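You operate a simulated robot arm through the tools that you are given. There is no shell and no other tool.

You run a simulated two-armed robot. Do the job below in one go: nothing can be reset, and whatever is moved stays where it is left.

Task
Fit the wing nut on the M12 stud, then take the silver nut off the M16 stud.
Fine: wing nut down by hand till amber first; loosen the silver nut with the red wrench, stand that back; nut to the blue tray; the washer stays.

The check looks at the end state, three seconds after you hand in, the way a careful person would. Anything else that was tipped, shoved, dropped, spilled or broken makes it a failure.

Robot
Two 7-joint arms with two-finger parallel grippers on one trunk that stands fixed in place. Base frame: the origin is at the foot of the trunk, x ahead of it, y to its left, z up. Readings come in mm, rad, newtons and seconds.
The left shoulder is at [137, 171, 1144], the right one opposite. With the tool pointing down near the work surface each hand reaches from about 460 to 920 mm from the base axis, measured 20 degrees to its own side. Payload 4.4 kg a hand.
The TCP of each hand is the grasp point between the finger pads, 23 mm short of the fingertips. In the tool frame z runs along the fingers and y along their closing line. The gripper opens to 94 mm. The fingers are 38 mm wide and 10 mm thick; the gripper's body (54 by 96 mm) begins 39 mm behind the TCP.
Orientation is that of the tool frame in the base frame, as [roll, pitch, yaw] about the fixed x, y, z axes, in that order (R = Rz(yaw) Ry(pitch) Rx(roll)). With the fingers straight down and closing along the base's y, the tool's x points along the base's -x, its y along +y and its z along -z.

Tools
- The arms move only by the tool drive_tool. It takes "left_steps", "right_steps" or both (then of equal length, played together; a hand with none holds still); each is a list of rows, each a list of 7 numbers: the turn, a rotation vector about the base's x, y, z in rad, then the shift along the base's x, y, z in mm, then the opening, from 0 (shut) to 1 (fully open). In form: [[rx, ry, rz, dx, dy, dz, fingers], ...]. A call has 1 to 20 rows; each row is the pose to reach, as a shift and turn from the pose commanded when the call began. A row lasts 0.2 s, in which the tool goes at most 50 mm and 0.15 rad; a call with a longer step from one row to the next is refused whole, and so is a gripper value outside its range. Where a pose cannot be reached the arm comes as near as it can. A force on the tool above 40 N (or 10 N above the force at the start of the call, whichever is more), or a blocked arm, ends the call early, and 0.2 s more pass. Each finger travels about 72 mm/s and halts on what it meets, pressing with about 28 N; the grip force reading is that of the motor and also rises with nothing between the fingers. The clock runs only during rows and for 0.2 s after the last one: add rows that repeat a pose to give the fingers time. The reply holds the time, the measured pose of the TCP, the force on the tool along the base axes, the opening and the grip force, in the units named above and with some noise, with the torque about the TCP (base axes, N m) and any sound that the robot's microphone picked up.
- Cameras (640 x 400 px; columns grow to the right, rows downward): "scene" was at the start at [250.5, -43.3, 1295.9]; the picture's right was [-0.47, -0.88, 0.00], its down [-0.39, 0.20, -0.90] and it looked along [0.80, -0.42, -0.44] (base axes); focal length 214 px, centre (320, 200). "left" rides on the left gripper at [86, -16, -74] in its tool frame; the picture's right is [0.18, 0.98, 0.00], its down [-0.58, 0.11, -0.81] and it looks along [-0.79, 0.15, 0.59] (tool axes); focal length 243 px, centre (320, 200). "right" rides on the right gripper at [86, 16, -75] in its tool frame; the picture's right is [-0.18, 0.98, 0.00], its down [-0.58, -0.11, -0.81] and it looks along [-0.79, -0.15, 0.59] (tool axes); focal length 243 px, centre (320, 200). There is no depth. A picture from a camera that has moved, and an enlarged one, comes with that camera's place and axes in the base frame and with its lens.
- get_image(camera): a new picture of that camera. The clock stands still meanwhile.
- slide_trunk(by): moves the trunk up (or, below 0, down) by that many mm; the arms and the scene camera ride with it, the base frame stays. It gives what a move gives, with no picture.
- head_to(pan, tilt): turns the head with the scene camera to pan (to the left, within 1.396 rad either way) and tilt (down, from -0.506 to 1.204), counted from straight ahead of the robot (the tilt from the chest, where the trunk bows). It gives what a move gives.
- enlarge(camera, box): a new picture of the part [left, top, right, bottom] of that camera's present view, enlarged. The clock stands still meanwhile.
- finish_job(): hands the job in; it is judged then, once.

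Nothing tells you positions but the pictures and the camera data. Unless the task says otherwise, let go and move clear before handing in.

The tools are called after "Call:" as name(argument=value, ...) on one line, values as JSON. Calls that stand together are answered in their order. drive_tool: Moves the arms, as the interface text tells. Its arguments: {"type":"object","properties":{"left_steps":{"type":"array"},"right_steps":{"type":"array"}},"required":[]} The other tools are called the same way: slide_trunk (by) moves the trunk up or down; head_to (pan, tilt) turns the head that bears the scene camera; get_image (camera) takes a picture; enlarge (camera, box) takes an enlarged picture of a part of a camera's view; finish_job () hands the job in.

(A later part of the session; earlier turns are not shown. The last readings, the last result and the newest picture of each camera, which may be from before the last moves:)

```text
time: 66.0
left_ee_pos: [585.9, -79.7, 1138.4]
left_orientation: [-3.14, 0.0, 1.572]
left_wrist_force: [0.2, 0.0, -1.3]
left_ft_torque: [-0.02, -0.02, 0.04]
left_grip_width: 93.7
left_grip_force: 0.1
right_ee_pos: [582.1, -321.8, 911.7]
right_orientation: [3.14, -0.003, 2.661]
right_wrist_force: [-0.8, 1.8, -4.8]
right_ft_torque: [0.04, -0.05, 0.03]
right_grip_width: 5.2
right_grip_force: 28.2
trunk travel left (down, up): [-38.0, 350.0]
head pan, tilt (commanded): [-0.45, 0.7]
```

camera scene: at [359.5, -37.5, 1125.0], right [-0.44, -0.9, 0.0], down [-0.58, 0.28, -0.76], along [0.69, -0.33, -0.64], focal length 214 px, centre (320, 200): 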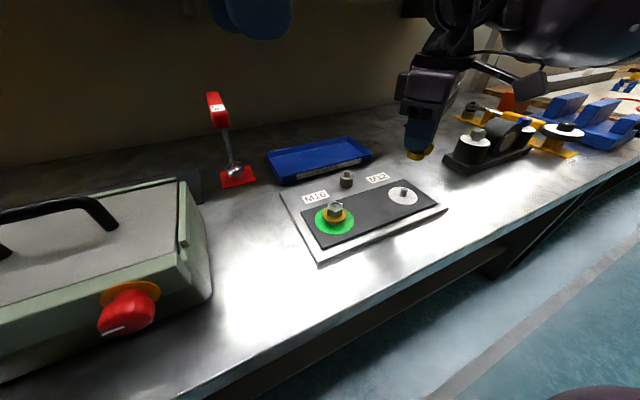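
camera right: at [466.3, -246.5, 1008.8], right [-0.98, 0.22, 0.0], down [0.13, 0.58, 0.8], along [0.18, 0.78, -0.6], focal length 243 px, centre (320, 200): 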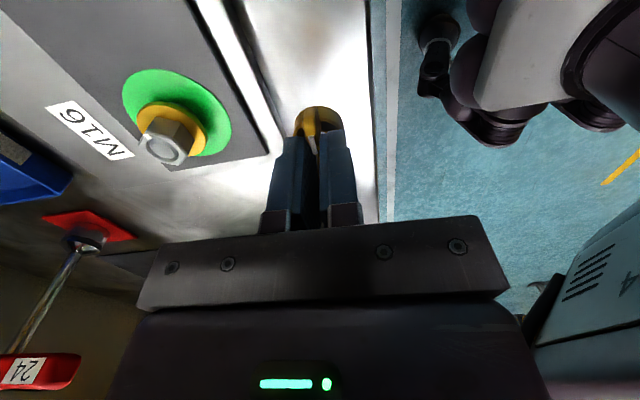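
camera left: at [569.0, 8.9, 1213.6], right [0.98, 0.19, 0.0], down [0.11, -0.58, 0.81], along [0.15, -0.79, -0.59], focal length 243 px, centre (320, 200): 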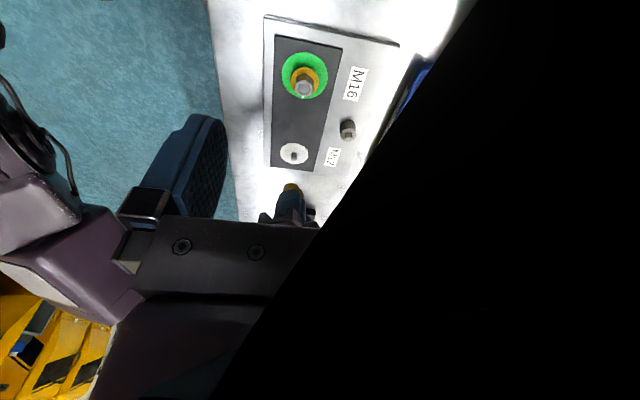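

The sideways load is gone, and the nut is pulling the hand down slightly, which means the thread has caught. I'll continue clockwise with an updated orbit compensation and descent.

Call:
drive_tool(right_steps=[[0, 0, -0.14, -0.4, -0.41, -0.4, 0], [0, 0, -0.28, -0.85, -0.76, -0.55, 0], [0, 0, -0.42, -1.35, -1.05, -0.65, 0], [0, 0, -0.56, -1.88, -1.26, -0.75, 0], [0, 0, -0.56, -1.88, -1.26, -0.75, 0]])

```text
time: 67.2
left_ee_pos: [587.4, -79.3, 1138.8]
left_orientation: [-3.14, 0.0, 1.573]
left_wrist_force: [0.2, 1.0, 1.4]
left_ft_torque: [-0.01, 0.01, 0.0]
left_grip_width: 94.0
left_grip_force: 0.1
right_ee_pos: [581.8, -323.7, 910.2]
right_orientation: [-3.14, -0.004, 2.101]
right_wrist_force: [13.7, 7.1, -3.2]
right_ft_torque: [0.1, -0.38, -0.05]
right_grip_width: 5.2
right_grip_force: 28.1
trunk travel left (down, up): [-38.0, 350.0]
head pan, tilt (commanded): [-0.45, 0.7]
```

Now the load is (14, 7) N, so I overcompensated. I'll shift back to relax it.

Call:
drive_tool(right_steps=[[0, 0, 0, 0.8, 0.4, -0.1, 0], [0, 0, 0, 1.5, 0.7, -0.3, 0], [0, 0, 0, 1.5, 0.7, -0.3, 0]])

Call:
enlarge(camera="scene", box=[375, 165, 435, 215])

Call:
enlarge(camera="left", box=[265, 130, 325, 190])

```text
time: 68.0
left_ee_pos: [584.4, -79.2, 1139.3]
left_orientation: [3.141, -0.001, 1.572]
left_wrist_force: [0.4, 0.2, 0.2]
left_ft_torque: [-0.01, -0.02, 0.01]
left_grip_width: 94.0
left_grip_force: 0.0
right_ee_pos: [582.5, -322.6, 910.0]
right_orientation: [-3.139, -0.002, 2.101]
right_wrist_force: [3.2, -0.5, 0.9]
right_ft_torque: [-0.09, -0.12, -0.02]
right_grip_width: 5.2
right_grip_force: 27.9
trunk travel left (down, up): [-38.0, 350.0]
head pan, tilt (commanded): [-0.45, 0.7]
```

```text
8.00 times, centred on (405, 190) of scene
camera zoom: at [359.6, -37.5, 1125.1], right [-0.44, -0.9, 0.0], down [-0.58, 0.28, -0.76], along [0.69, -0.33, -0.64], focal length 1716 px, centre (-360, 280)
```

zoom: 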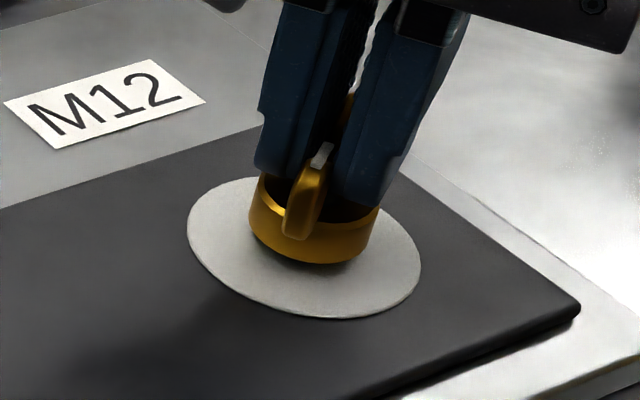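

```text
6.67 times, centred on (295, 160) of left
camera zoom: at [569.1, 8.9, 1213.6], right [0.98, 0.19, 0.0], down [0.11, -0.58, 0.81], along [0.15, -0.79, -0.59], focal length 1618 px, centre (487, 467)
```

zoom: 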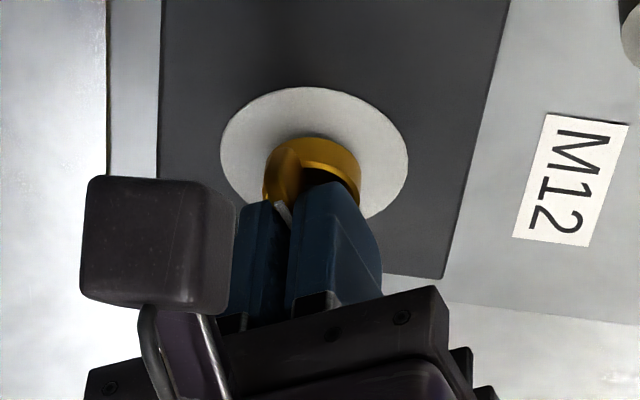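

The forces are relaxed, and the nut has moved down about 3 mm visibly with its wings turning. I'll continue clockwise for another 0.7 rad.

Call:
drive_tool(right_steps=[[0, 0, -0.14, -0.33, -0.12, -0.05, 0], [0, 0, -0.28, -0.68, -0.19, -0.1, 0], [0, 0, -0.42, -1.03, -0.21, -0.15, 0], [0, 0, -0.56, -1.38, -0.18, -0.2, 0], [0, 0, -0.7, -1.72, -0.11, -0.25, 0], [0, 0, -0.7, -1.72, -0.11, -0.25, 0]])

```text
time: 69.4
left_ee_pos: [586.1, -80.0, 1138.7]
left_orientation: [-3.14, 0.001, 1.573]
left_wrist_force: [-0.2, 0.3, -0.5]
left_ft_torque: [0.02, 0.01, -0.01]
left_grip_width: 94.0
left_grip_force: 0.0
right_ee_pos: [579.0, -323.3, 909.9]
right_orientation: [-3.142, -0.004, 1.399]
right_wrist_force: [-3.5, -2.6, -10.8]
right_ft_torque: [-0.19, 0.12, 0.03]
right_grip_width: 5.0
right_grip_force: 28.3
trunk travel left (down, up): [-38.0, 350.0]
head pan, tilt (commanded): [-0.45, 0.7]
```

The nut is pulling the hand down at about 11 N, so the thread is engaged and descends faster than I assumed. I'll follow it down to relax the force.

Call:
drive_tool(right_steps=[[0, 0, 0, -0.2, -0.2, -0.4, 0], [0, 0, 0, -0.4, -0.3, -0.8, 0], [0, 0, 0, -0.4, -0.3, -0.8, 0]])

Call:
enlarge(camera="scene", box=[375, 165, 435, 215])

```text
time: 70.2
left_ee_pos: [585.7, -80.6, 1139.2]
left_orientation: [3.141, 0.0, 1.574]
left_wrist_force: [-0.8, -0.8, -0.3]
left_ft_torque: [0.03, 0.01, -0.02]
left_grip_width: 93.8
left_grip_force: 0.0
right_ee_pos: [580.1, -322.5, 909.0]
right_orientation: [3.138, -0.004, 1.4]
right_wrist_force: [-2.9, -5.1, -3.0]
right_ft_torque: [-0.25, 0.04, 0.0]
right_grip_width: 5.1
right_grip_force: 27.7
trunk travel left (down, up): [-38.0, 350.0]
head pan, tilt (commanded): [-0.45, 0.7]
```

```text
8.00 times, centred on (405, 190) of scene
camera zoom: at [359.5, -37.9, 1125.1], right [-0.44, -0.9, 0.0], down [-0.58, 0.28, -0.76], along [0.69, -0.33, -0.64], focal length 1716 px, centre (-360, 280)
```

zoom: 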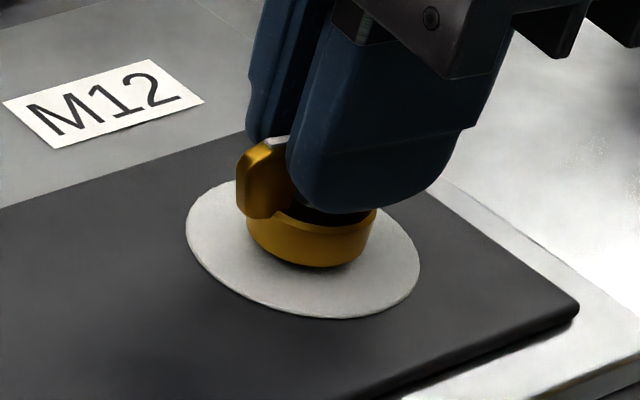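

The forces are small again. By eye the nut is about 2 mm above the disc. I'll continue 0.7 rad clockwise, following it down about 1 mm per rad, and check the disc colour.

Call:
drive_tool(right_steps=[[0, 0, -0.14, -0.5, -0.35, -0.2, 0], [0, 0, -0.28, -0.8, -0.3, -0.35, 0], [0, 0, -0.42, -1.05, -0.2, -0.5, 0], [0, 0, -0.56, -1.3, 0.0, -0.65, 0], [0, 0, -0.7, -1.5, 0.2, -0.8, 0], [0, 0, -0.7, -1.5, 0.2, -0.8, 0]])

Call:
enlarge(camera="scene", box=[375, 165, 435, 215])

```text
time: 71.6
left_ee_pos: [585.6, -80.1, 1137.9]
left_orientation: [3.141, -0.001, 1.573]
left_wrist_force: [-0.4, -0.6, 0.7]
left_ft_torque: [0.01, 0.02, 0.02]
left_grip_width: 94.1
left_grip_force: 0.2
right_ee_pos: [578.0, -322.5, 909.2]
right_orientation: [-3.14, -0.003, 0.699]
right_wrist_force: [-7.0, 11.5, -11.8]
right_ft_torque: [0.25, 0.16, 0.06]
right_grip_width: 5.0
right_grip_force: 28.5
trunk travel left (down, up): [-38.0, 350.0]
head pan, tilt (commanded): [-0.45, 0.7]
```

```text
8.00 times, centred on (405, 190) of scene
camera zoom: at [359.7, -37.0, 1124.8], right [-0.44, -0.9, 0.0], down [-0.58, 0.28, -0.76], along [0.69, -0.33, -0.64], focal length 1716 px, centre (-360, 280)
```

zoom: 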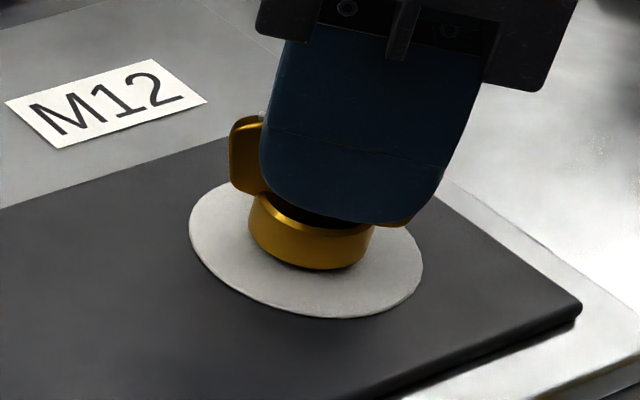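

The sideways and downward loads are back to about (-7, 11, -12) N. I'll follow them to relax, then look again.

Call:
drive_tool(right_steps=[[0, 0, 0, -0.4, 0.6, -0.3, 0], [0, 0, 0, -0.8, 1.2, -0.6, 0], [0, 0, 0, -0.8, 1.2, -0.6, 0]])

Call:
enlarge(camera="left", box=[265, 130, 325, 190])

Call:
enlarge(camera="right", box=[240, 40, 400, 190])

```text
time: 72.4
left_ee_pos: [585.2, -79.7, 1139.6]
left_orientation: [3.141, -0.001, 1.574]
left_wrist_force: [-0.2, -0.3, 0.3]
left_ft_torque: [-0.01, 0.01, -0.01]
left_grip_width: 93.9
left_grip_force: 0.0
right_ee_pos: [577.1, -322.3, 907.7]
right_orientation: [3.141, -0.003, 0.702]
right_wrist_force: [-4.5, -1.0, -5.1]
right_ft_torque: [-0.09, 0.18, 0.0]
right_grip_width: 5.2
right_grip_force: 27.8
trunk travel left (down, up): [-38.0, 350.0]
head pan, tilt (commanded): [-0.45, 0.7]
```

```text
6.67 times, centred on (295, 160) of left
camera zoom: at [568.8, 8.7, 1213.8], right [0.98, 0.19, 0.0], down [0.11, -0.58, 0.81], along [0.15, -0.79, -0.59], focal length 1618 px, centre (487, 467)
```

zoom: 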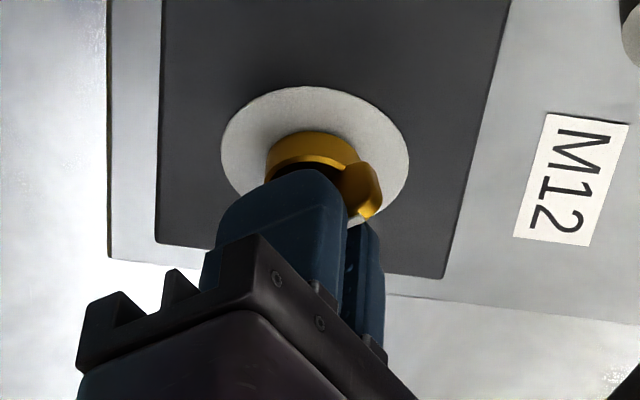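

```text
2.67 times, centred on (320, 115) of right
camera zoom: at [653.4, -279.5, 983.1], right [0.49, -0.87, 0.0], down [-0.52, -0.29, 0.8], along [-0.7, -0.4, -0.59], focal length 647 px, centre (320, 427)
```

zoom: 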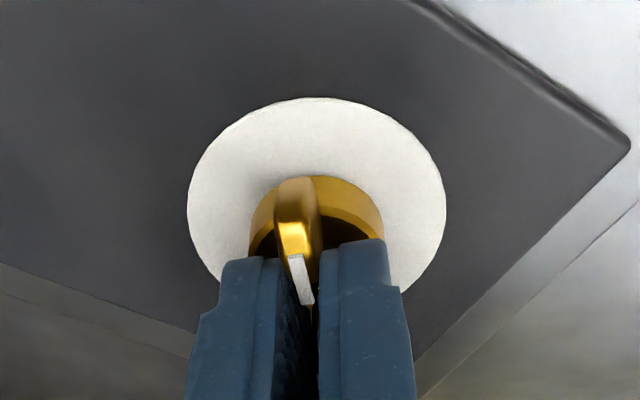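

The disc is still white and the nut is roughly 3 mm above it. I'll continue to the end of this clockwise stroke.

Call:
drive_tool(right_steps=[[0, 0, -0.14, -0.5, 0.2, -0.4, 0], [0, 0, -0.28, -0.65, 0.45, -0.6, 0], [0, 0, -0.42, -0.75, 0.7, -0.8, 0], [0, 0, -0.56, -0.8, 1.0, -0.95, 0], [0, 0, -0.66, -0.85, 1.2, -1.1, 0], [0, 0, -0.66, -0.85, 1.2, -1.1, 0]])

Call:
enlarge(camera="left", box=[265, 130, 325, 190])

Call:
enlarge(camera="scene", box=[375, 165, 435, 215])

```text
time: 73.8
left_ee_pos: [585.4, -79.0, 1139.2]
left_orientation: [3.142, 0.001, 1.573]
left_wrist_force: [0.0, -0.5, -0.3]
left_ft_torque: [0.0, 0.03, 0.01]
left_grip_width: 94.1
left_grip_force: 0.0
right_ee_pos: [575.7, -319.9, 906.2]
right_orientation: [3.141, -0.005, 0.041]
right_wrist_force: [0.7, 5.7, -4.2]
right_ft_torque: [0.07, 0.06, 1.07]
right_grip_width: 7.1
right_grip_force: 28.6
trunk travel left (down, up): [-38.0, 350.0]
head pan, tilt (commanded): [-0.45, 0.7]
```

```text
6.67 times, centred on (295, 160) of left
camera zoom: at [569.3, 9.2, 1213.4], right [0.98, 0.19, 0.0], down [0.11, -0.58, 0.81], along [0.15, -0.79, -0.59], focal length 1618 px, centre (487, 467)
```

zoom: 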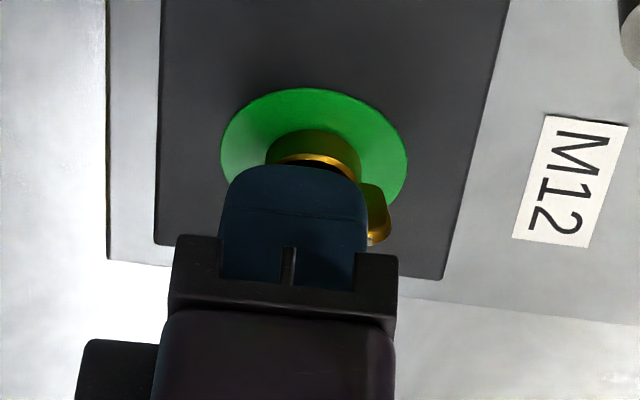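

```text
8.00 times, centred on (405, 190) of scene
camera zoom: at [359.8, -37.2, 1124.9], right [-0.44, -0.9, 0.0], down [-0.58, 0.28, -0.76], along [0.69, -0.33, -0.64], focal length 1716 px, centre (-360, 280)
```

zoom: 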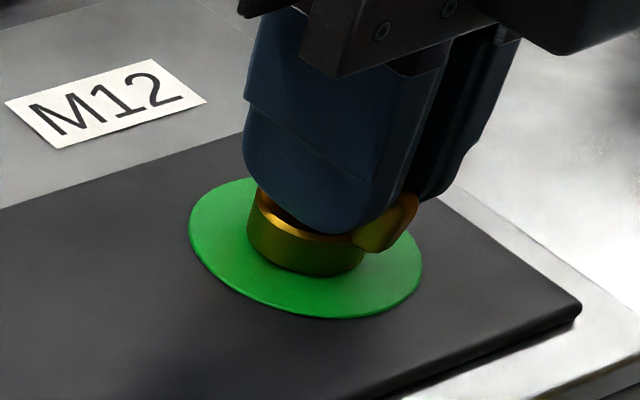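

I overshot: the disc has jumped to green, with 1.07 N·m on the tool. I'll back the nut off counter-clockwise in very small steps until the disc shows amber.

Call:
drive_tool(right_steps=[[0, 0, 0.08, 0, -0.2, 0, 0], [0, 0, 0.08, 0, -0.2, 0, 0]])

Call:
enlarge(camera="scene", box=[375, 165, 435, 215])

```text
time: 74.4
left_ee_pos: [586.5, -79.4, 1137.8]
left_orientation: [-3.141, -0.001, 1.572]
left_wrist_force: [0.6, -0.2, 0.3]
left_ft_torque: [-0.01, -0.04, -0.02]
left_grip_width: 94.1
left_grip_force: 0.1
right_ee_pos: [575.7, -320.2, 905.6]
right_orientation: [-3.141, -0.002, 0.123]
right_wrist_force: [1.9, 6.8, -3.5]
right_ft_torque: [0.11, -0.02, 0.54]
right_grip_width: 5.3
right_grip_force: 27.5
trunk travel left (down, up): [-38.0, 350.0]
head pan, tilt (commanded): [-0.45, 0.7]
```

```text
8.00 times, centred on (405, 190) of scene
camera zoom: at [359.8, -37.2, 1124.9], right [-0.44, -0.9, 0.0], down [-0.58, 0.28, -0.76], along [0.69, -0.33, -0.64], focal length 1716 px, centre (-360, 280)
```

zoom: 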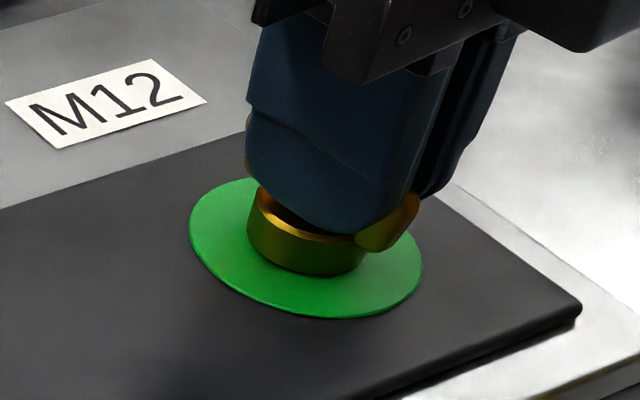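

It is still green, with torque down to 0.54 N·m, so only the finger twist has unwound. I'll continue counter-clockwise in small steps.

Call:
drive_tool(right_steps=[[0, 0, 0.07, 0, -0.2, 0, 0], [0, 0, 0.07, 0, -0.2, 0, 0]])

Call:
enlarge(camera="scene", box=[375, 165, 435, 215])

```text
time: 75.0
left_ee_pos: [584.8, -80.2, 1139.0]
left_orientation: [3.141, 0.0, 1.573]
left_wrist_force: [-0.1, 0.4, -0.5]
left_ft_torque: [-0.02, 0.03, 0.0]
left_grip_width: 94.1
left_grip_force: 0.1
right_ee_pos: [576.0, -320.5, 906.1]
right_orientation: [3.142, -0.004, 0.192]
right_wrist_force: [0.7, 5.0, -1.9]
right_ft_torque: [0.1, 0.09, -0.43]
right_grip_width: 5.3
right_grip_force: 28.1
trunk travel left (down, up): [-38.0, 350.0]
head pan, tilt (commanded): [-0.45, 0.7]
```

```text
8.00 times, centred on (405, 190) of scene
camera zoom: at [359.6, -37.2, 1125.0], right [-0.44, -0.9, 0.0], down [-0.58, 0.28, -0.76], along [0.69, -0.33, -0.64], focal length 1716 px, centre (-360, 280)
```

zoom: 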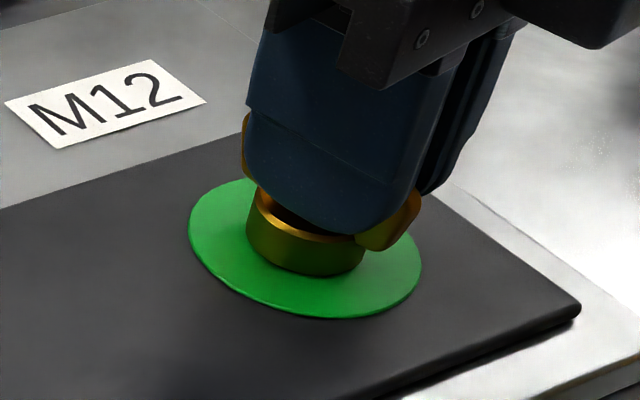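

It's still green, and the nut now resists at -0.43 N·m. I'll keep going in small steps until it breaks loose and shows amber.

Call:
drive_tool(right_steps=[[0, 0, 0.05, 0, -0.1, 0, 0], [0, 0, 0.05, 0, -0.1, 0, 0]])

Call:
enlarge(camera="scene", box=[375, 165, 435, 215])

```text
time: 75.6
left_ee_pos: [585.5, -80.0, 1139.3]
left_orientation: [-3.141, 0.001, 1.572]
left_wrist_force: [0.7, 0.4, 0.2]
left_ft_torque: [-0.02, 0.01, 0.01]
left_grip_width: 94.1
left_grip_force: 0.1
right_ee_pos: [577.3, -320.3, 906.5]
right_orientation: [-3.141, -0.003, 0.241]
right_wrist_force: [-2.6, 4.2, -2.5]
right_ft_torque: [0.01, 0.14, -0.93]
right_grip_width: 5.9
right_grip_force: 28.2
trunk travel left (down, up): [-38.0, 350.0]
head pan, tilt (commanded): [-0.45, 0.7]
```

```text
8.00 times, centred on (405, 190) of scene
camera zoom: at [359.4, -37.3, 1125.1], right [-0.44, -0.9, 0.0], down [-0.58, 0.28, -0.77], along [0.69, -0.33, -0.64], focal length 1716 px, centre (-360, 280)
```

zoom: 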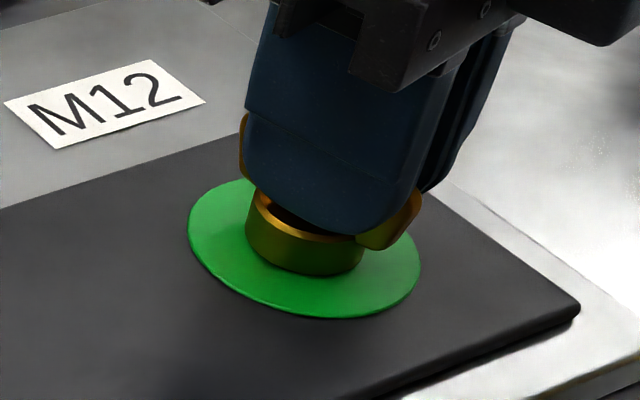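

The torque is at -0.93 N·m and the nut hasn't moved yet. I'll continue in steps of 0.04 rad.

Call:
drive_tool(right_steps=[[0, 0, 0.04, 0, -0.1, 0, 0], [0, 0, 0.04, 0, -0.1, 0, 0]])

Call:
enlarge(camera="scene", box=[375, 165, 435, 215])

```text
time: 76.2
left_ee_pos: [585.4, -79.8, 1138.9]
left_orientation: [3.141, -0.001, 1.572]
left_wrist_force: [-0.5, 0.5, 0.8]
left_ft_torque: [-0.03, 0.02, -0.01]
left_grip_width: 93.9
left_grip_force: 0.0
right_ee_pos: [576.3, -321.1, 907.9]
right_orientation: [-3.141, -0.003, 0.283]
right_wrist_force: [-2.2, 2.3, -3.1]
right_ft_torque: [0.04, 0.15, -0.81]
right_grip_width: 5.4
right_grip_force: 28.4
trunk travel left (down, up): [-38.0, 350.0]
head pan, tilt (commanded): [-0.45, 0.7]
```

```text
8.00 times, centred on (405, 190) of scene
camera zoom: at [359.4, -37.3, 1125.1], right [-0.44, -0.9, 0.0], down [-0.58, 0.28, -0.77], along [0.69, -0.33, -0.64], focal length 1716 px, centre (-360, 280)
```

zoom: 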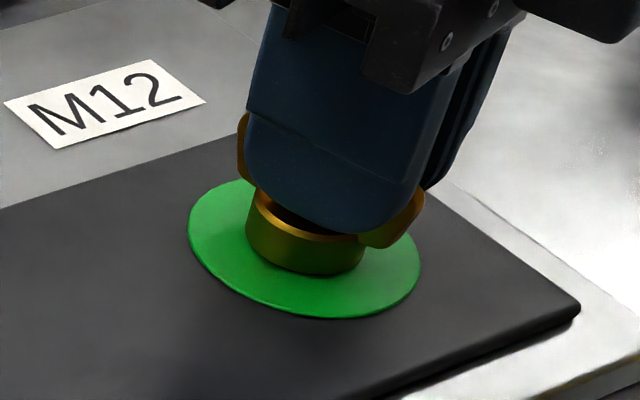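

The nut has begun to move (torque dropped, grip narrowed) but the disc is still green. I'll keep backing off by 0.04 rad.

Call:
drive_tool(right_steps=[[0, 0, 0.04, 0, -0.1, 0, 0], [0, 0, 0.04, 0, -0.1, 0, 0]])

Call:
enlarge(camera="scene", box=[375, 165, 435, 215])

```text
time: 76.8
left_ee_pos: [586.1, -79.1, 1140.1]
left_orientation: [3.14, -0.001, 1.572]
left_wrist_force: [0.8, -0.1, -0.8]
left_ft_torque: [-0.01, 0.0, -0.01]
left_grip_width: 93.8
left_grip_force: 0.0
right_ee_pos: [576.7, -320.9, 907.7]
right_orientation: [3.141, -0.004, 0.321]
right_wrist_force: [-2.2, 5.3, -3.3]
right_ft_torque: [0.1, 0.08, -0.65]
right_grip_width: 5.2
right_grip_force: 27.8
trunk travel left (down, up): [-38.0, 350.0]
head pan, tilt (commanded): [-0.45, 0.7]
```

```text
8.00 times, centred on (405, 190) of scene
camera zoom: at [359.5, -37.2, 1125.1], right [-0.44, -0.9, 0.0], down [-0.58, 0.28, -0.77], along [0.69, -0.33, -0.64], focal length 1716 px, centre (-360, 280)
```

zoom: 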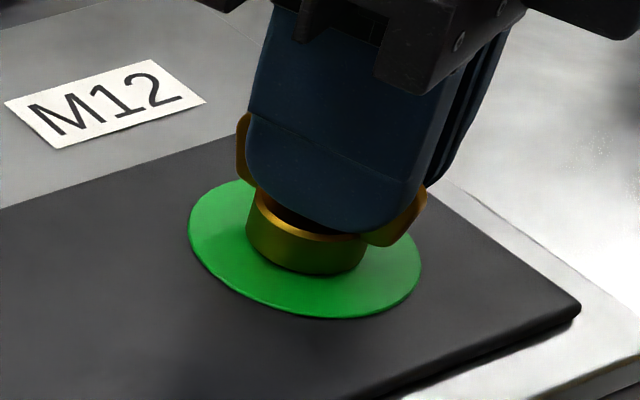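

The torque is falling (-0.65 N·m) as the nut unwinds, and the disc is still green. I'll take another 0.04 rad.

Call:
drive_tool(right_steps=[[0, 0, 0.04, 0, -0.1, 0, 0], [0, 0, 0.04, 0, -0.1, 0, 0]])

Call:
enlarge(camera="scene", box=[375, 165, 435, 215])

```text
time: 77.4
left_ee_pos: [585.8, -80.0, 1139.1]
left_orientation: [-3.141, -0.001, 1.573]
left_wrist_force: [0.7, -0.2, 0.1]
left_ft_torque: [0.0, 0.02, -0.03]
left_grip_width: 93.9
left_grip_force: 0.0
right_ee_pos: [577.0, -320.8, 906.8]
right_orientation: [-3.141, -0.003, 0.361]
right_wrist_force: [-1.1, 7.2, -3.0]
right_ft_torque: [0.16, 0.06, -0.49]
right_grip_width: 5.1
right_grip_force: 27.9
trunk travel left (down, up): [-38.0, 350.0]
head pan, tilt (commanded): [-0.45, 0.7]
```

```text
8.00 times, centred on (405, 190) of scene
camera zoom: at [359.5, -37.0, 1125.1], right [-0.44, -0.9, 0.0], down [-0.58, 0.28, -0.77], along [0.69, -0.33, -0.64], focal length 1716 px, centre (-360, 280)
```

zoom: 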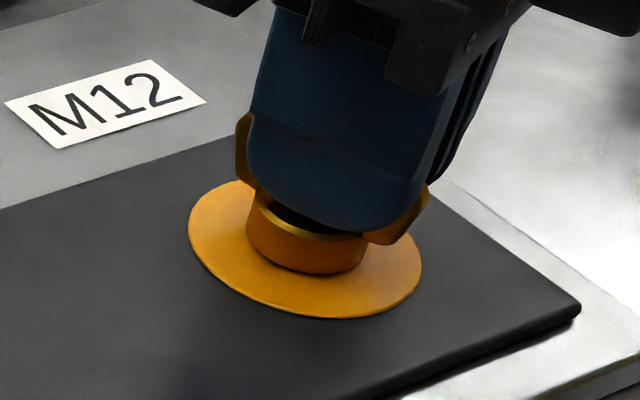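

The disc is amber now. I'll back off another 0.03 rad to sit inside the amber range, then relieve the finger twist and check.

Call:
drive_tool(right_steps=[[0, 0, 0.03, 0, 0.4, 0, 0], [0, 0, 0.03, 0, 0.4, 0, 0]])

Call:
enlarge(camera="scene", box=[375, 165, 435, 215])

```text
time: 78.0
left_ee_pos: [585.2, -78.7, 1139.2]
left_orientation: [-3.141, -0.001, 1.57]
left_wrist_force: [0.2, 0.2, -0.1]
left_ft_torque: [0.0, -0.03, 0.02]
left_grip_width: 93.9
left_grip_force: 0.2
right_ee_pos: [576.8, -321.4, 907.1]
right_orientation: [3.139, -0.006, 0.392]
right_wrist_force: [1.4, -0.1, 3.4]
right_ft_torque: [0.0, -0.04, -0.42]
right_grip_width: 5.4
right_grip_force: 27.9
trunk travel left (down, up): [-38.0, 350.0]
head pan, tilt (commanded): [-0.45, 0.7]
```

```text
8.00 times, centred on (405, 190) of scene
camera zoom: at [359.4, -37.4, 1125.2], right [-0.44, -0.9, 0.0], down [-0.58, 0.28, -0.77], along [0.69, -0.33, -0.64], focal length 1716 px, centre (-360, 280)
```

zoom: 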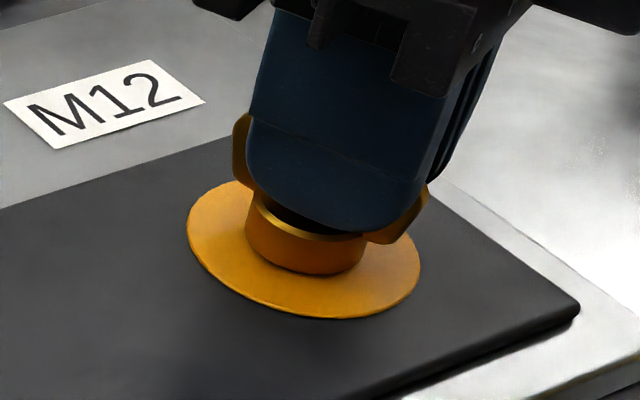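

Still amber at -0.42 N·m. I'll relieve the twist by 0.03 rad, open the fingers and check the colour.

Call:
drive_tool(right_steps=[[0, 0, -0.03, 0, 0, -0.2, 0], [0, 0, -0.03, 0, 0, -0.2, 0.1], [0, 0, -0.03, 0, 0, -0.2, 0.25], [0, 0, -0.03, 0, 0, -0.2, 0.4], [0, 0, -0.03, 0, 0, -0.2, 0.5], [0, 0, -0.03, 0, 0, -0.2, 0.5]])

Call:
enlarge(camera="scene", box=[375, 165, 435, 215])

```text
time: 79.4
left_ee_pos: [585.4, -79.8, 1139.6]
left_orientation: [3.14, -0.001, 1.573]
left_wrist_force: [-0.5, -0.9, 0.4]
left_ft_torque: [0.02, -0.02, 0.0]
left_grip_width: 94.2
left_grip_force: 0.0
right_ee_pos: [576.9, -321.2, 906.9]
right_orientation: [-3.141, -0.003, 0.36]
right_wrist_force: [0.6, -0.1, -0.3]
right_ft_torque: [0.0, 0.02, 0.03]
right_grip_width: 46.9
right_grip_force: 0.0
trunk travel left (down, up): [-38.0, 350.0]
head pan, tilt (commanded): [-0.45, 0.7]
```

```text
8.00 times, centred on (405, 190) of scene
camera zoom: at [359.5, -37.5, 1125.1], right [-0.44, -0.9, 0.0], down [-0.58, 0.28, -0.76], along [0.69, -0.33, -0.64], focal length 1716 px, centre (-360, 280)
```

zoom: 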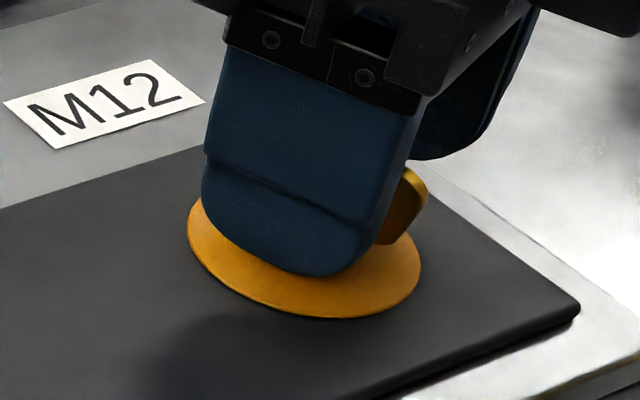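

The disc stays amber with the fingers open. I'll lift the hand straight up and inspect the wing nut.

Call:
drive_tool(right_steps=[[0, 0, 0, 0, 0, 10, 0.5], [0, 0, 0, 0, 0, 30, 0.5], [0, 0, 0, 0, 0, 60, 0.5], [0, 0, 0, 0, 0, 95, 0.5], [0, 0, 0, 0, 0, 95, 0.5]])

Call:
get_image(camera="scene")

Call:
enlarge(camera="scene", box=[290, 150, 450, 260])

```text
time: 80.6
left_ee_pos: [585.7, -80.9, 1138.0]
left_orientation: [3.141, 0.0, 1.572]
left_wrist_force: [-0.4, 0.0, 0.1]
left_ft_torque: [-0.01, -0.01, 0.01]
left_grip_width: 94.0
left_grip_force: 0.0
right_ee_pos: [576.0, -320.7, 1000.8]
right_orientation: [-3.141, -0.003, 0.362]
right_wrist_force: [0.3, -0.2, 0.2]
right_ft_torque: [0.02, 0.0, 0.01]
right_grip_width: 47.1
right_grip_force: 0.1
trunk travel left (down, up): [-38.0, 350.0]
head pan, tilt (commanded): [-0.45, 0.7]
```

```text
taken
camera scene: at [359.8, -37.5, 1124.8], right [-0.44, -0.9, 0.0], down [-0.58, 0.28, -0.76], along [0.69, -0.33, -0.64], focal length 214 px, centre (320, 200)
```

scene: 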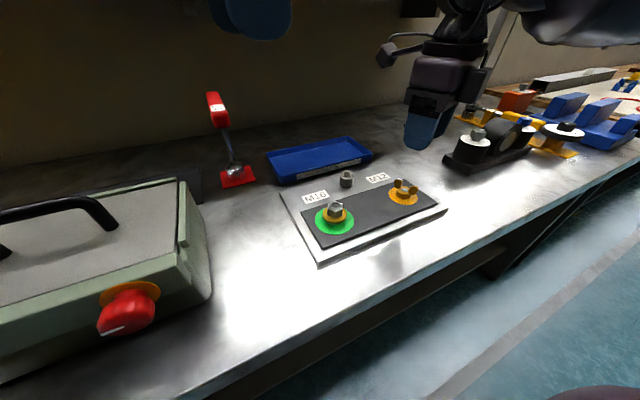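

```text
3.64 times, centred on (370, 205) of scene
camera zoom: at [359.8, -37.5, 1124.8], right [-0.44, -0.9, 0.0], down [-0.58, 0.28, -0.76], along [0.69, -0.33, -0.64], focal length 780 px, centre (138, 182)
```

zoom: 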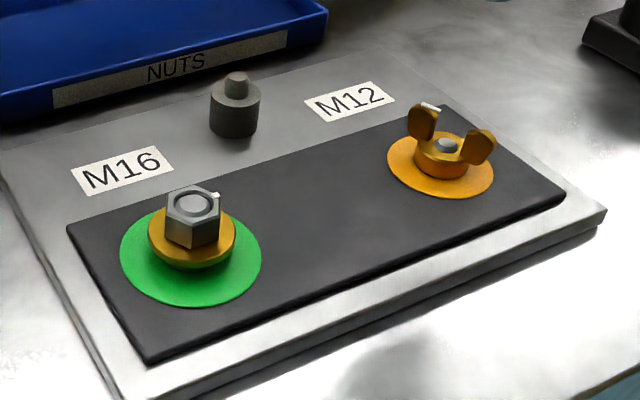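

The wing nut is fitted and its disc is amber. Next is the wrench: a T-handle with its bar along x at about z≈1000 over (803, -44). I'll move the left hand aside to the left, clear of the case, and look at the wrench from there.

Call:
drive_tool(left_steps=[[0, 0, 0.14, 0, 30, 0, 1], [0, 0, 0.28, 0, 60, 0, 1], [0, 0, 0.42, 0, 90, 0, 1], [0, 0, 0.56, 0, 120, 0, 1], [0, 0, 0.7, 0, 150, 0, 1], [0, 0, 0.8, 0, 180, 0, 1], [0, 0, 0.8, 0, 200, 0, 1], [0, 0, 0.8, 0, 200, 0, 1]])

Call:
get_image(camera="left")

Call:
head_to(pan=-0.1, tilt=0.45)

Call:
get_image(camera="scene")

```text
time: 82.4
left_ee_pos: [584.8, 120.9, 1139.2]
left_orientation: [-3.141, 0.0, 2.373]
left_wrist_force: [0.4, -0.2, -0.3]
left_ft_torque: [-0.02, 0.02, 0.02]
left_grip_width: 94.3
left_grip_force: 0.0
right_ee_pos: [574.9, -320.4, 1000.5]
right_orientation: [-3.141, -0.004, 0.362]
right_wrist_force: [-0.2, 0.1, -0.2]
right_ft_torque: [0.0, -0.01, 0.01]
right_grip_width: 46.9
right_grip_force: 0.1
trunk travel left (down, up): [-38.0, 350.0]
head pan, tilt (commanded): [-0.45, 0.7]
```

```text
taken
camera left: at [511.2, 170.4, 1213.7], right [0.55, 0.83, 0.0], down [0.49, -0.33, 0.81], along [0.67, -0.44, -0.59], focal length 243 px, centre (320, 200)
```

left: 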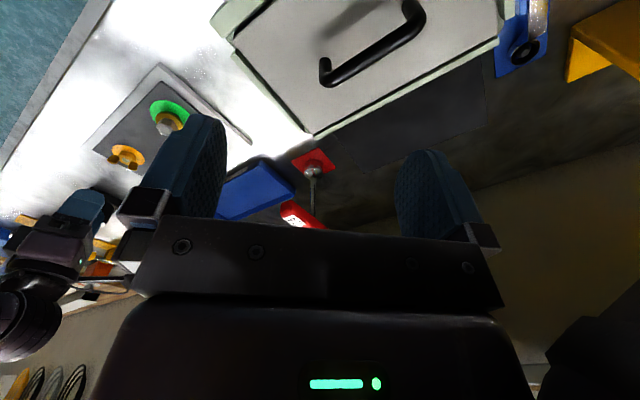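

```text
time: 83.2
left_ee_pos: [584.2, 118.7, 1138.2]
left_orientation: [3.141, -0.001, 2.372]
left_wrist_force: [0.0, 0.7, -0.3]
left_ft_torque: [0.0, -0.04, 0.01]
left_grip_width: 94.0
left_grip_force: 0.0
right_ee_pos: [575.6, -320.1, 1002.9]
right_orientation: [3.14, -0.003, 0.361]
right_wrist_force: [0.3, -0.2, -0.3]
right_ft_torque: [0.01, 0.01, -0.02]
right_grip_width: 46.7
right_grip_force: 0.1
trunk travel left (down, up): [-38.0, 350.0]
head pan, tilt (commanded): [-0.099, 0.45]
```

```text
taken
camera scene: at [374.4, -9.7, 1147.2], right [-0.1, -0.99, 0.0], down [-0.43, 0.04, -0.9], along [0.9, -0.09, -0.44], focal length 214 px, centre (320, 200)
```

scene: 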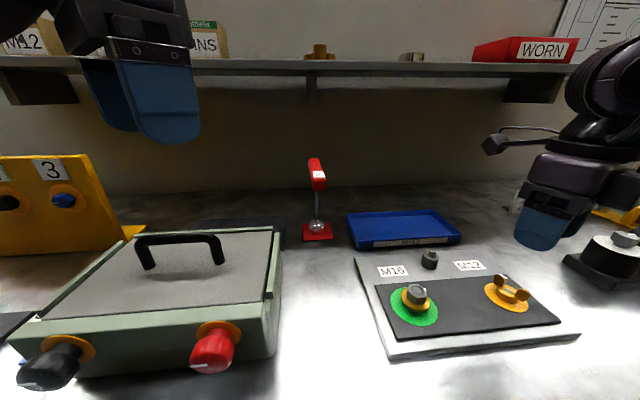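

I'll zoom in on the wrench from both views to get its geometry.

Call:
enlarge(camera="scene", box=[280, 140, 360, 250])

Call:
enlarge(camera="left", box=[230, 130, 370, 240])

Call:
enlarge(camera="scene", box=[380, 260, 450, 340])

```text
3.64 times, centred on (320, 195) of scene
camera zoom: at [374.4, -9.7, 1147.2], right [-0.1, -0.99, 0.0], down [-0.43, 0.04, -0.9], along [0.9, -0.09, -0.44], focal length 780 px, centre (320, 218)
```

zoom: 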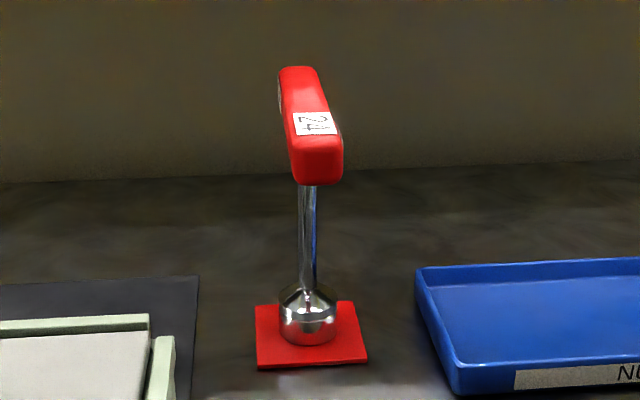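

```text
3.64 times, centred on (300, 185) of left
camera zoom: at [511.2, 170.1, 1213.8], right [0.55, 0.83, 0.0], down [0.49, -0.33, 0.81], along [0.67, -0.44, -0.59], focal length 882 px, centre (393, 254)
```

zoom: 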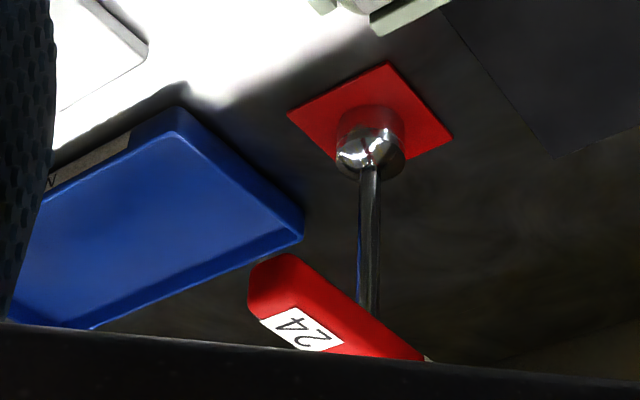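

```text
5.00 times, centred on (415, 300) of scene
camera zoom: at [374.4, -9.7, 1147.2], right [-0.1, -0.99, 0.0], down [-0.43, 0.04, -0.9], along [0.9, -0.09, -0.44], focal length 1072 px, centre (-155, -300)
```

zoom: 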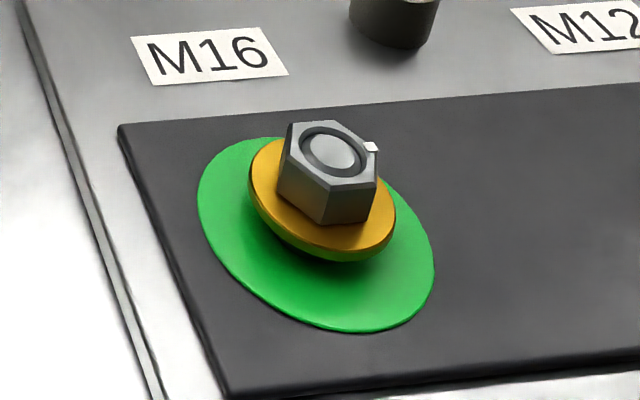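

The wrench is a T-handle: its shaft axis is at about (802, -44), its bar is 26 mm thick, spans x≈738–866 and z≈990–1016, and lies along x. I'll bring the right hand, open and turned for a long counter-clockwise stroke, above it.

Call:
drive_tool(right_steps=[[0, 0, -0.12, 0, 0, 40, 0.7], [0, 0, -0.24, 0, 0, 80, 1], [0, 0, -0.362, 25, 30, 85, 1], [0, 0, -0.362, 53, 64, 85, 1], [0, 0, -0.362, 81, 98, 85, 1], [0, 0, -0.362, 109, 132, 85, 1], [0, 0, -0.362, 137, 166, 85, 1], [0, 0, -0.362, 165, 200, 85, 1], [0, 0, -0.362, 193, 234, 85, 1], [0, 0, -0.362, 215, 262, 85, 1], [0, 0, -0.362, 227, 276, 85, 1], [0, 0, -0.362, 227, 276, 85, 1]])

Call:
get_image(camera="scene")

Call:
get_image(camera="right")

```text
time: 85.8
left_ee_pos: [584.3, 118.6, 1139.2]
left_orientation: [3.141, 0.0, 2.37]
left_wrist_force: [0.3, -0.1, 0.1]
left_ft_torque: [0.01, -0.01, -0.04]
left_grip_width: 93.9
left_grip_force: 0.1
right_ee_pos: [715.7, -159.4, 1084.3]
right_orientation: [3.142, -0.006, 0.0]
right_wrist_force: [0.3, 0.0, 0.5]
right_ft_torque: [0.01, 0.0, -0.01]
right_grip_width: 93.9
right_grip_force: 0.0
right hand out of reach, approached as far as the arm can: row 7, 8, 9, 10, 11, 12
trunk travel left (down, up): [-38.0, 350.0]
head pan, tilt (commanded): [-0.099, 0.45]
```

```text
taken
camera scene: at [374.5, -9.6, 1147.2], right [-0.1, -1.0, 0.0], down [-0.43, 0.04, -0.9], along [0.9, -0.09, -0.44], focal length 214 px, centre (320, 200)
```

scene: 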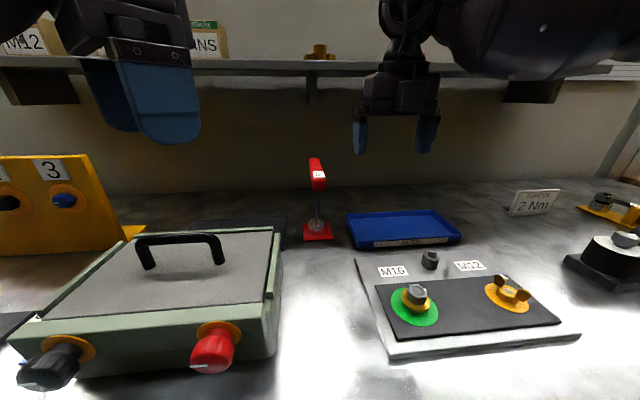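

```text
taken
camera right: at [801.8, -177.1, 1160.4], right [-0.18, -0.98, 0.0], down [-0.58, 0.11, 0.8], along [-0.79, 0.15, -0.59], focal length 243 px, centre (320, 200)
```

right: 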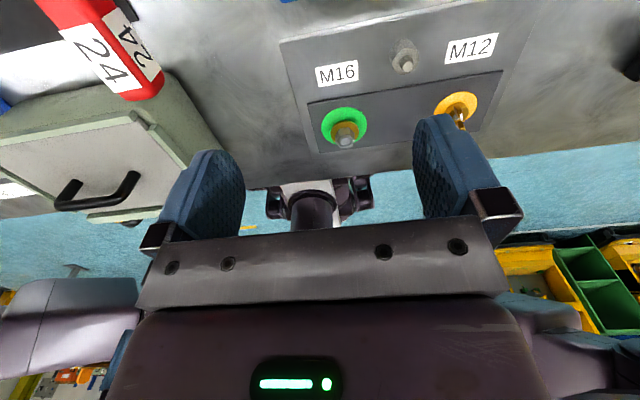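

The hand stopped at (716, -159, 1084), out of reach at that height. I'll try a lower approach (fingertips still above the bar), lowering the trunk a bit more first.

Call:
slide_trunk(by=-34)

Call:
drive_tool(right_steps=[[0, 0, 0, 15, 20, 0, 1], [0, 0, 0, 30, 40, 0, 1], [0, 0, 0, 45, 60, 0, 1], [0, 0, 0, 60, 80, 0, 1], [0, 0, 0, 75, 100, 0, 1], [0, 0, 0, 86, 115, 0, 1], [0, 0, 0, 86, 115, 0, 1]])

```text
time: 86.6
left_ee_pos: [583.5, 120.2, 1107.6]
left_orientation: [3.14, 0.001, 2.372]
left_wrist_force: [-0.5, 0.0, -0.2]
left_ft_torque: [0.01, -0.03, 0.0]
left_grip_width: 94.0
left_grip_force: 0.0
right_ee_pos: [716.6, -167.0, 1056.2]
right_orientation: [3.14, -0.006, 0.0]
right_wrist_force: [0.2, -0.2, -0.8]
right_ft_torque: [-0.01, -0.02, -0.02]
right_grip_width: 93.7
right_grip_force: 0.0
trunk travel left (down, up): [-4.0, 384.0]
head pan, tilt (commanded): [-0.099, 0.45]
```

```text
time: 88.2
left_ee_pos: [584.8, 120.3, 1106.1]
left_orientation: [3.14, 0.001, 2.372]
left_wrist_force: [0.5, -0.4, 0.0]
left_ft_torque: [-0.01, 0.01, 0.01]
left_grip_width: 93.9
left_grip_force: 0.0
right_ee_pos: [739.0, -161.6, 1054.9]
right_orientation: [3.141, -0.004, 0.001]
right_wrist_force: [0.0, -0.7, 0.0]
right_ft_torque: [0.01, 0.0, -0.01]
right_grip_width: 93.9
right_grip_force: 0.1
right hand out of reach, approached as far as the arm can: row 1, 2, 3, 4, 5, 6, 7
trunk travel left (down, up): [-4.0, 384.0]
head pan, tilt (commanded): [-0.099, 0.45]
```

Reaching inward fails in y at this yaw, so the wrist roll is probably at its lower limit. I'll back away, turn the hand half a turn counter-clockwise to yaw 0, and approach again.

Call:
drive_tool(right_steps=[[0, 0, 0.14, -30, -30, 0, 1], [0, 0, 0.28, -60, -60, 0, 1], [0, 0, 0.42, -80, -80, 0, 1], [0, 0, 0.56, -80, -80, 0, 1], [0, 0, 0.7, -80, -80, 0, 1], [0, 0, 0.84, -80, -80, 0, 1], [0, 0, 0.98, -80, -80, 0, 1], [0, 0, 1.12, -80, -80, 0, 1], [0, 0, 1.26, -80, -80, 0, 1], [0, 0, 1.4, -80, -80, 0, 1], [0, 0, 1.54, -80, -80, 0, 1], [0, 0, 1.68, -80, -80, 0, 1], [0, 0, 1.82, -80, -80, 0, 1], [0, 0, 1.96, -80, -80, 0, 1], [0, 0, 2.1, -80, -80, 0, 1], [0, 0, 2.24, -80, -80, 0, 1], [0, 0, 2.38, -80, -80, 0, 1], [0, 0, 2.52, -80, -80, 0, 1]])

Call:
drive_tool(right_steps=[[0, 0, 0.14, 0, 0, 0, 1], [0, 0, 0.28, 0, 0, 0, 1], [0, 0, 0.42, 0, 0, 0, 1], [0, 0, 0.56, 0, 0, 0, 1], [0, 0, 0.62, 0, 0, 0, 1], [0, 0, 0.62, 30, 40, 0, 1], [0, 0, 0.62, 60, 80, 0, 1], [0, 0, 0.62, 85, 115, 0, 1], [0, 0, 0.62, 105, 150, 0, 1], [0, 0, 0.62, 125, 180, 0, 1], [0, 0, 0.62, 142, 198, 0, 1], [0, 0, 0.62, 142, 198, 0, 1]])

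Call:
get_image(camera="scene")

```text
time: 92.0
left_ee_pos: [584.1, 120.5, 1104.8]
left_orientation: [3.141, 0.0, 2.37]
left_wrist_force: [0.2, 1.1, -0.2]
left_ft_torque: [-0.02, 0.04, 0.0]
left_grip_width: 93.9
left_grip_force: 0.0
right_ee_pos: [662.9, -243.0, 1054.0]
right_orientation: [-3.141, -0.003, 2.523]
right_wrist_force: [0.9, 0.6, -0.4]
right_ft_torque: [-0.03, 0.0, 0.02]
right_grip_width: 94.0
right_grip_force: 0.1
trunk travel left (down, up): [-4.0, 384.0]
head pan, tilt (commanded): [-0.099, 0.45]
```

```text
time: 94.6
left_ee_pos: [585.1, 121.0, 1104.4]
left_orientation: [3.14, -0.001, 2.372]
left_wrist_force: [0.5, -0.5, -0.4]
left_ft_torque: [-0.02, -0.02, 0.0]
left_grip_width: 93.9
left_grip_force: 0.0
right_ee_pos: [731.8, -156.0, 1055.0]
right_orientation: [3.141, -0.003, 3.139]
right_wrist_force: [-0.3, 1.0, 0.2]
right_ft_torque: [-0.03, 0.03, -0.03]
right_grip_width: 94.1
right_grip_force: 0.1
right hand out of reach, approached as far as the arm can: row 8, 9, 10, 11, 12
trunk travel left (down, up): [-4.0, 384.0]
head pan, tilt (commanded): [-0.099, 0.45]
```

```text
taken
camera scene: at [395.5, -9.8, 1108.2], right [-0.1, -1.0, 0.0], down [-0.43, 0.04, -0.9], along [0.9, -0.09, -0.44], focal length 214 px, centre (320, 200)
```

scene: 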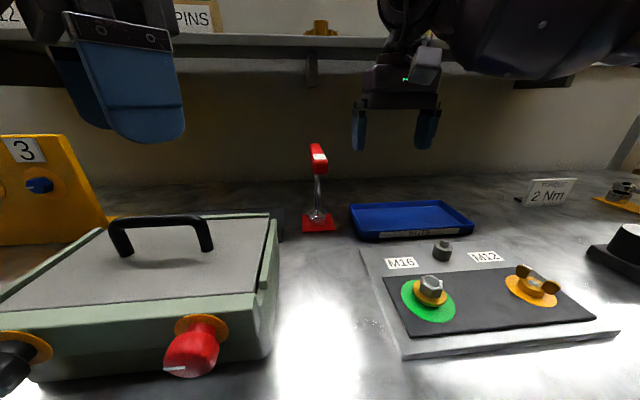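

The limit is the same, so it's the arm reaching inboard while high above its lowered shoulder. A somewhat higher trunk plus a forward tilt of the hand about y (which keeps the pads parallel to the bar's sides) should work. I'll try that.

Call:
drive_tool(right_steps=[[0, 0, 0, -30, -20, 0, 1], [0, 0, 0, -60, -40, 0, 1]])

Call:
slide_trunk(by=74)

Call:
drive_tool(right_steps=[[0, -0.1, 0, 0, 20, -30, 1], [0, -0.2, 0, 0, 40, -60, 1], [0, -0.3, 0, 0, 60, -70, 1], [0, -0.4, 0, 0, 80, -70, 1], [0, -0.4, 0, 20, 100, -70, 1], [0, -0.4, 0, 40, 115, -70, 1], [0, -0.4, 0, 60, 130, -70, 1], [0, -0.4, 0, 80, 132, -70, 1], [0, -0.4, 0, 80, 132, -70, 1]])

Call:
get_image(camera="scene")

```text
time: 95.2
left_ee_pos: [584.3, 120.7, 1105.2]
left_orientation: [-3.141, -0.001, 2.373]
left_wrist_force: [-0.5, -0.1, -0.4]
left_ft_torque: [0.01, 0.01, 0.01]
left_grip_width: 94.0
left_grip_force: 0.1
right_ee_pos: [672.7, -197.3, 1053.2]
right_orientation: [3.14, -0.003, 3.139]
right_wrist_force: [0.6, 0.1, -0.5]
right_ft_torque: [0.0, -0.02, 0.0]
right_grip_width: 94.1
right_grip_force: 0.0
trunk travel left (down, up): [-4.0, 384.0]
head pan, tilt (commanded): [-0.099, 0.45]
```

```text
time: 96.3
left_ee_pos: [587.6, 120.4, 1175.6]
left_orientation: [-3.138, -0.006, 2.371]
left_wrist_force: [0.9, 0.0, -0.5]
left_ft_torque: [-0.01, 0.05, 0.03]
left_grip_width: 94.1
left_grip_force: 0.0
right_ee_pos: [674.9, -197.8, 1121.0]
right_orientation: [-3.14, -0.01, 3.139]
right_wrist_force: [0.4, 0.6, -0.4]
right_ft_torque: [-0.01, 0.06, -0.01]
right_grip_width: 94.2
right_grip_force: 0.0
trunk travel left (down, up): [-78.0, 310.0]
head pan, tilt (commanded): [-0.099, 0.45]
```

```text
time: 98.3
left_ee_pos: [584.1, 120.3, 1178.6]
left_orientation: [3.14, 0.0, 2.371]
left_wrist_force: [0.6, -0.9, 0.2]
left_ft_torque: [-0.01, -0.02, 0.01]
left_grip_width: 93.6
left_grip_force: 0.0
right_ee_pos: [682.2, -119.8, 1057.2]
right_orientation: [3.14, 0.396, 3.139]
right_wrist_force: [-0.3, 0.0, 0.0]
right_ft_torque: [0.0, 0.02, 0.0]
right_grip_width: 94.2
right_grip_force: 0.1
right hand out of reach, approached as far as the arm can: row 5, 6, 7, 8, 9
trunk travel left (down, up): [-78.0, 310.0]
head pan, tilt (commanded): [-0.099, 0.45]
```

```text
taken
camera scene: at [341.2, -9.7, 1197.5], right [-0.1, -1.0, 0.0], down [-0.43, 0.04, -0.9], along [0.9, -0.09, -0.44], focal length 214 px, centre (320, 200)
```

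scene: 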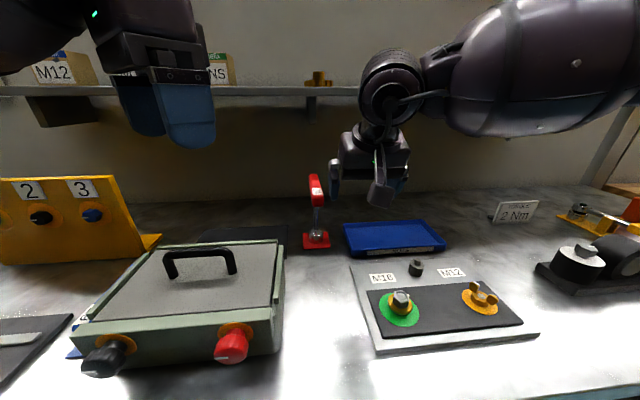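

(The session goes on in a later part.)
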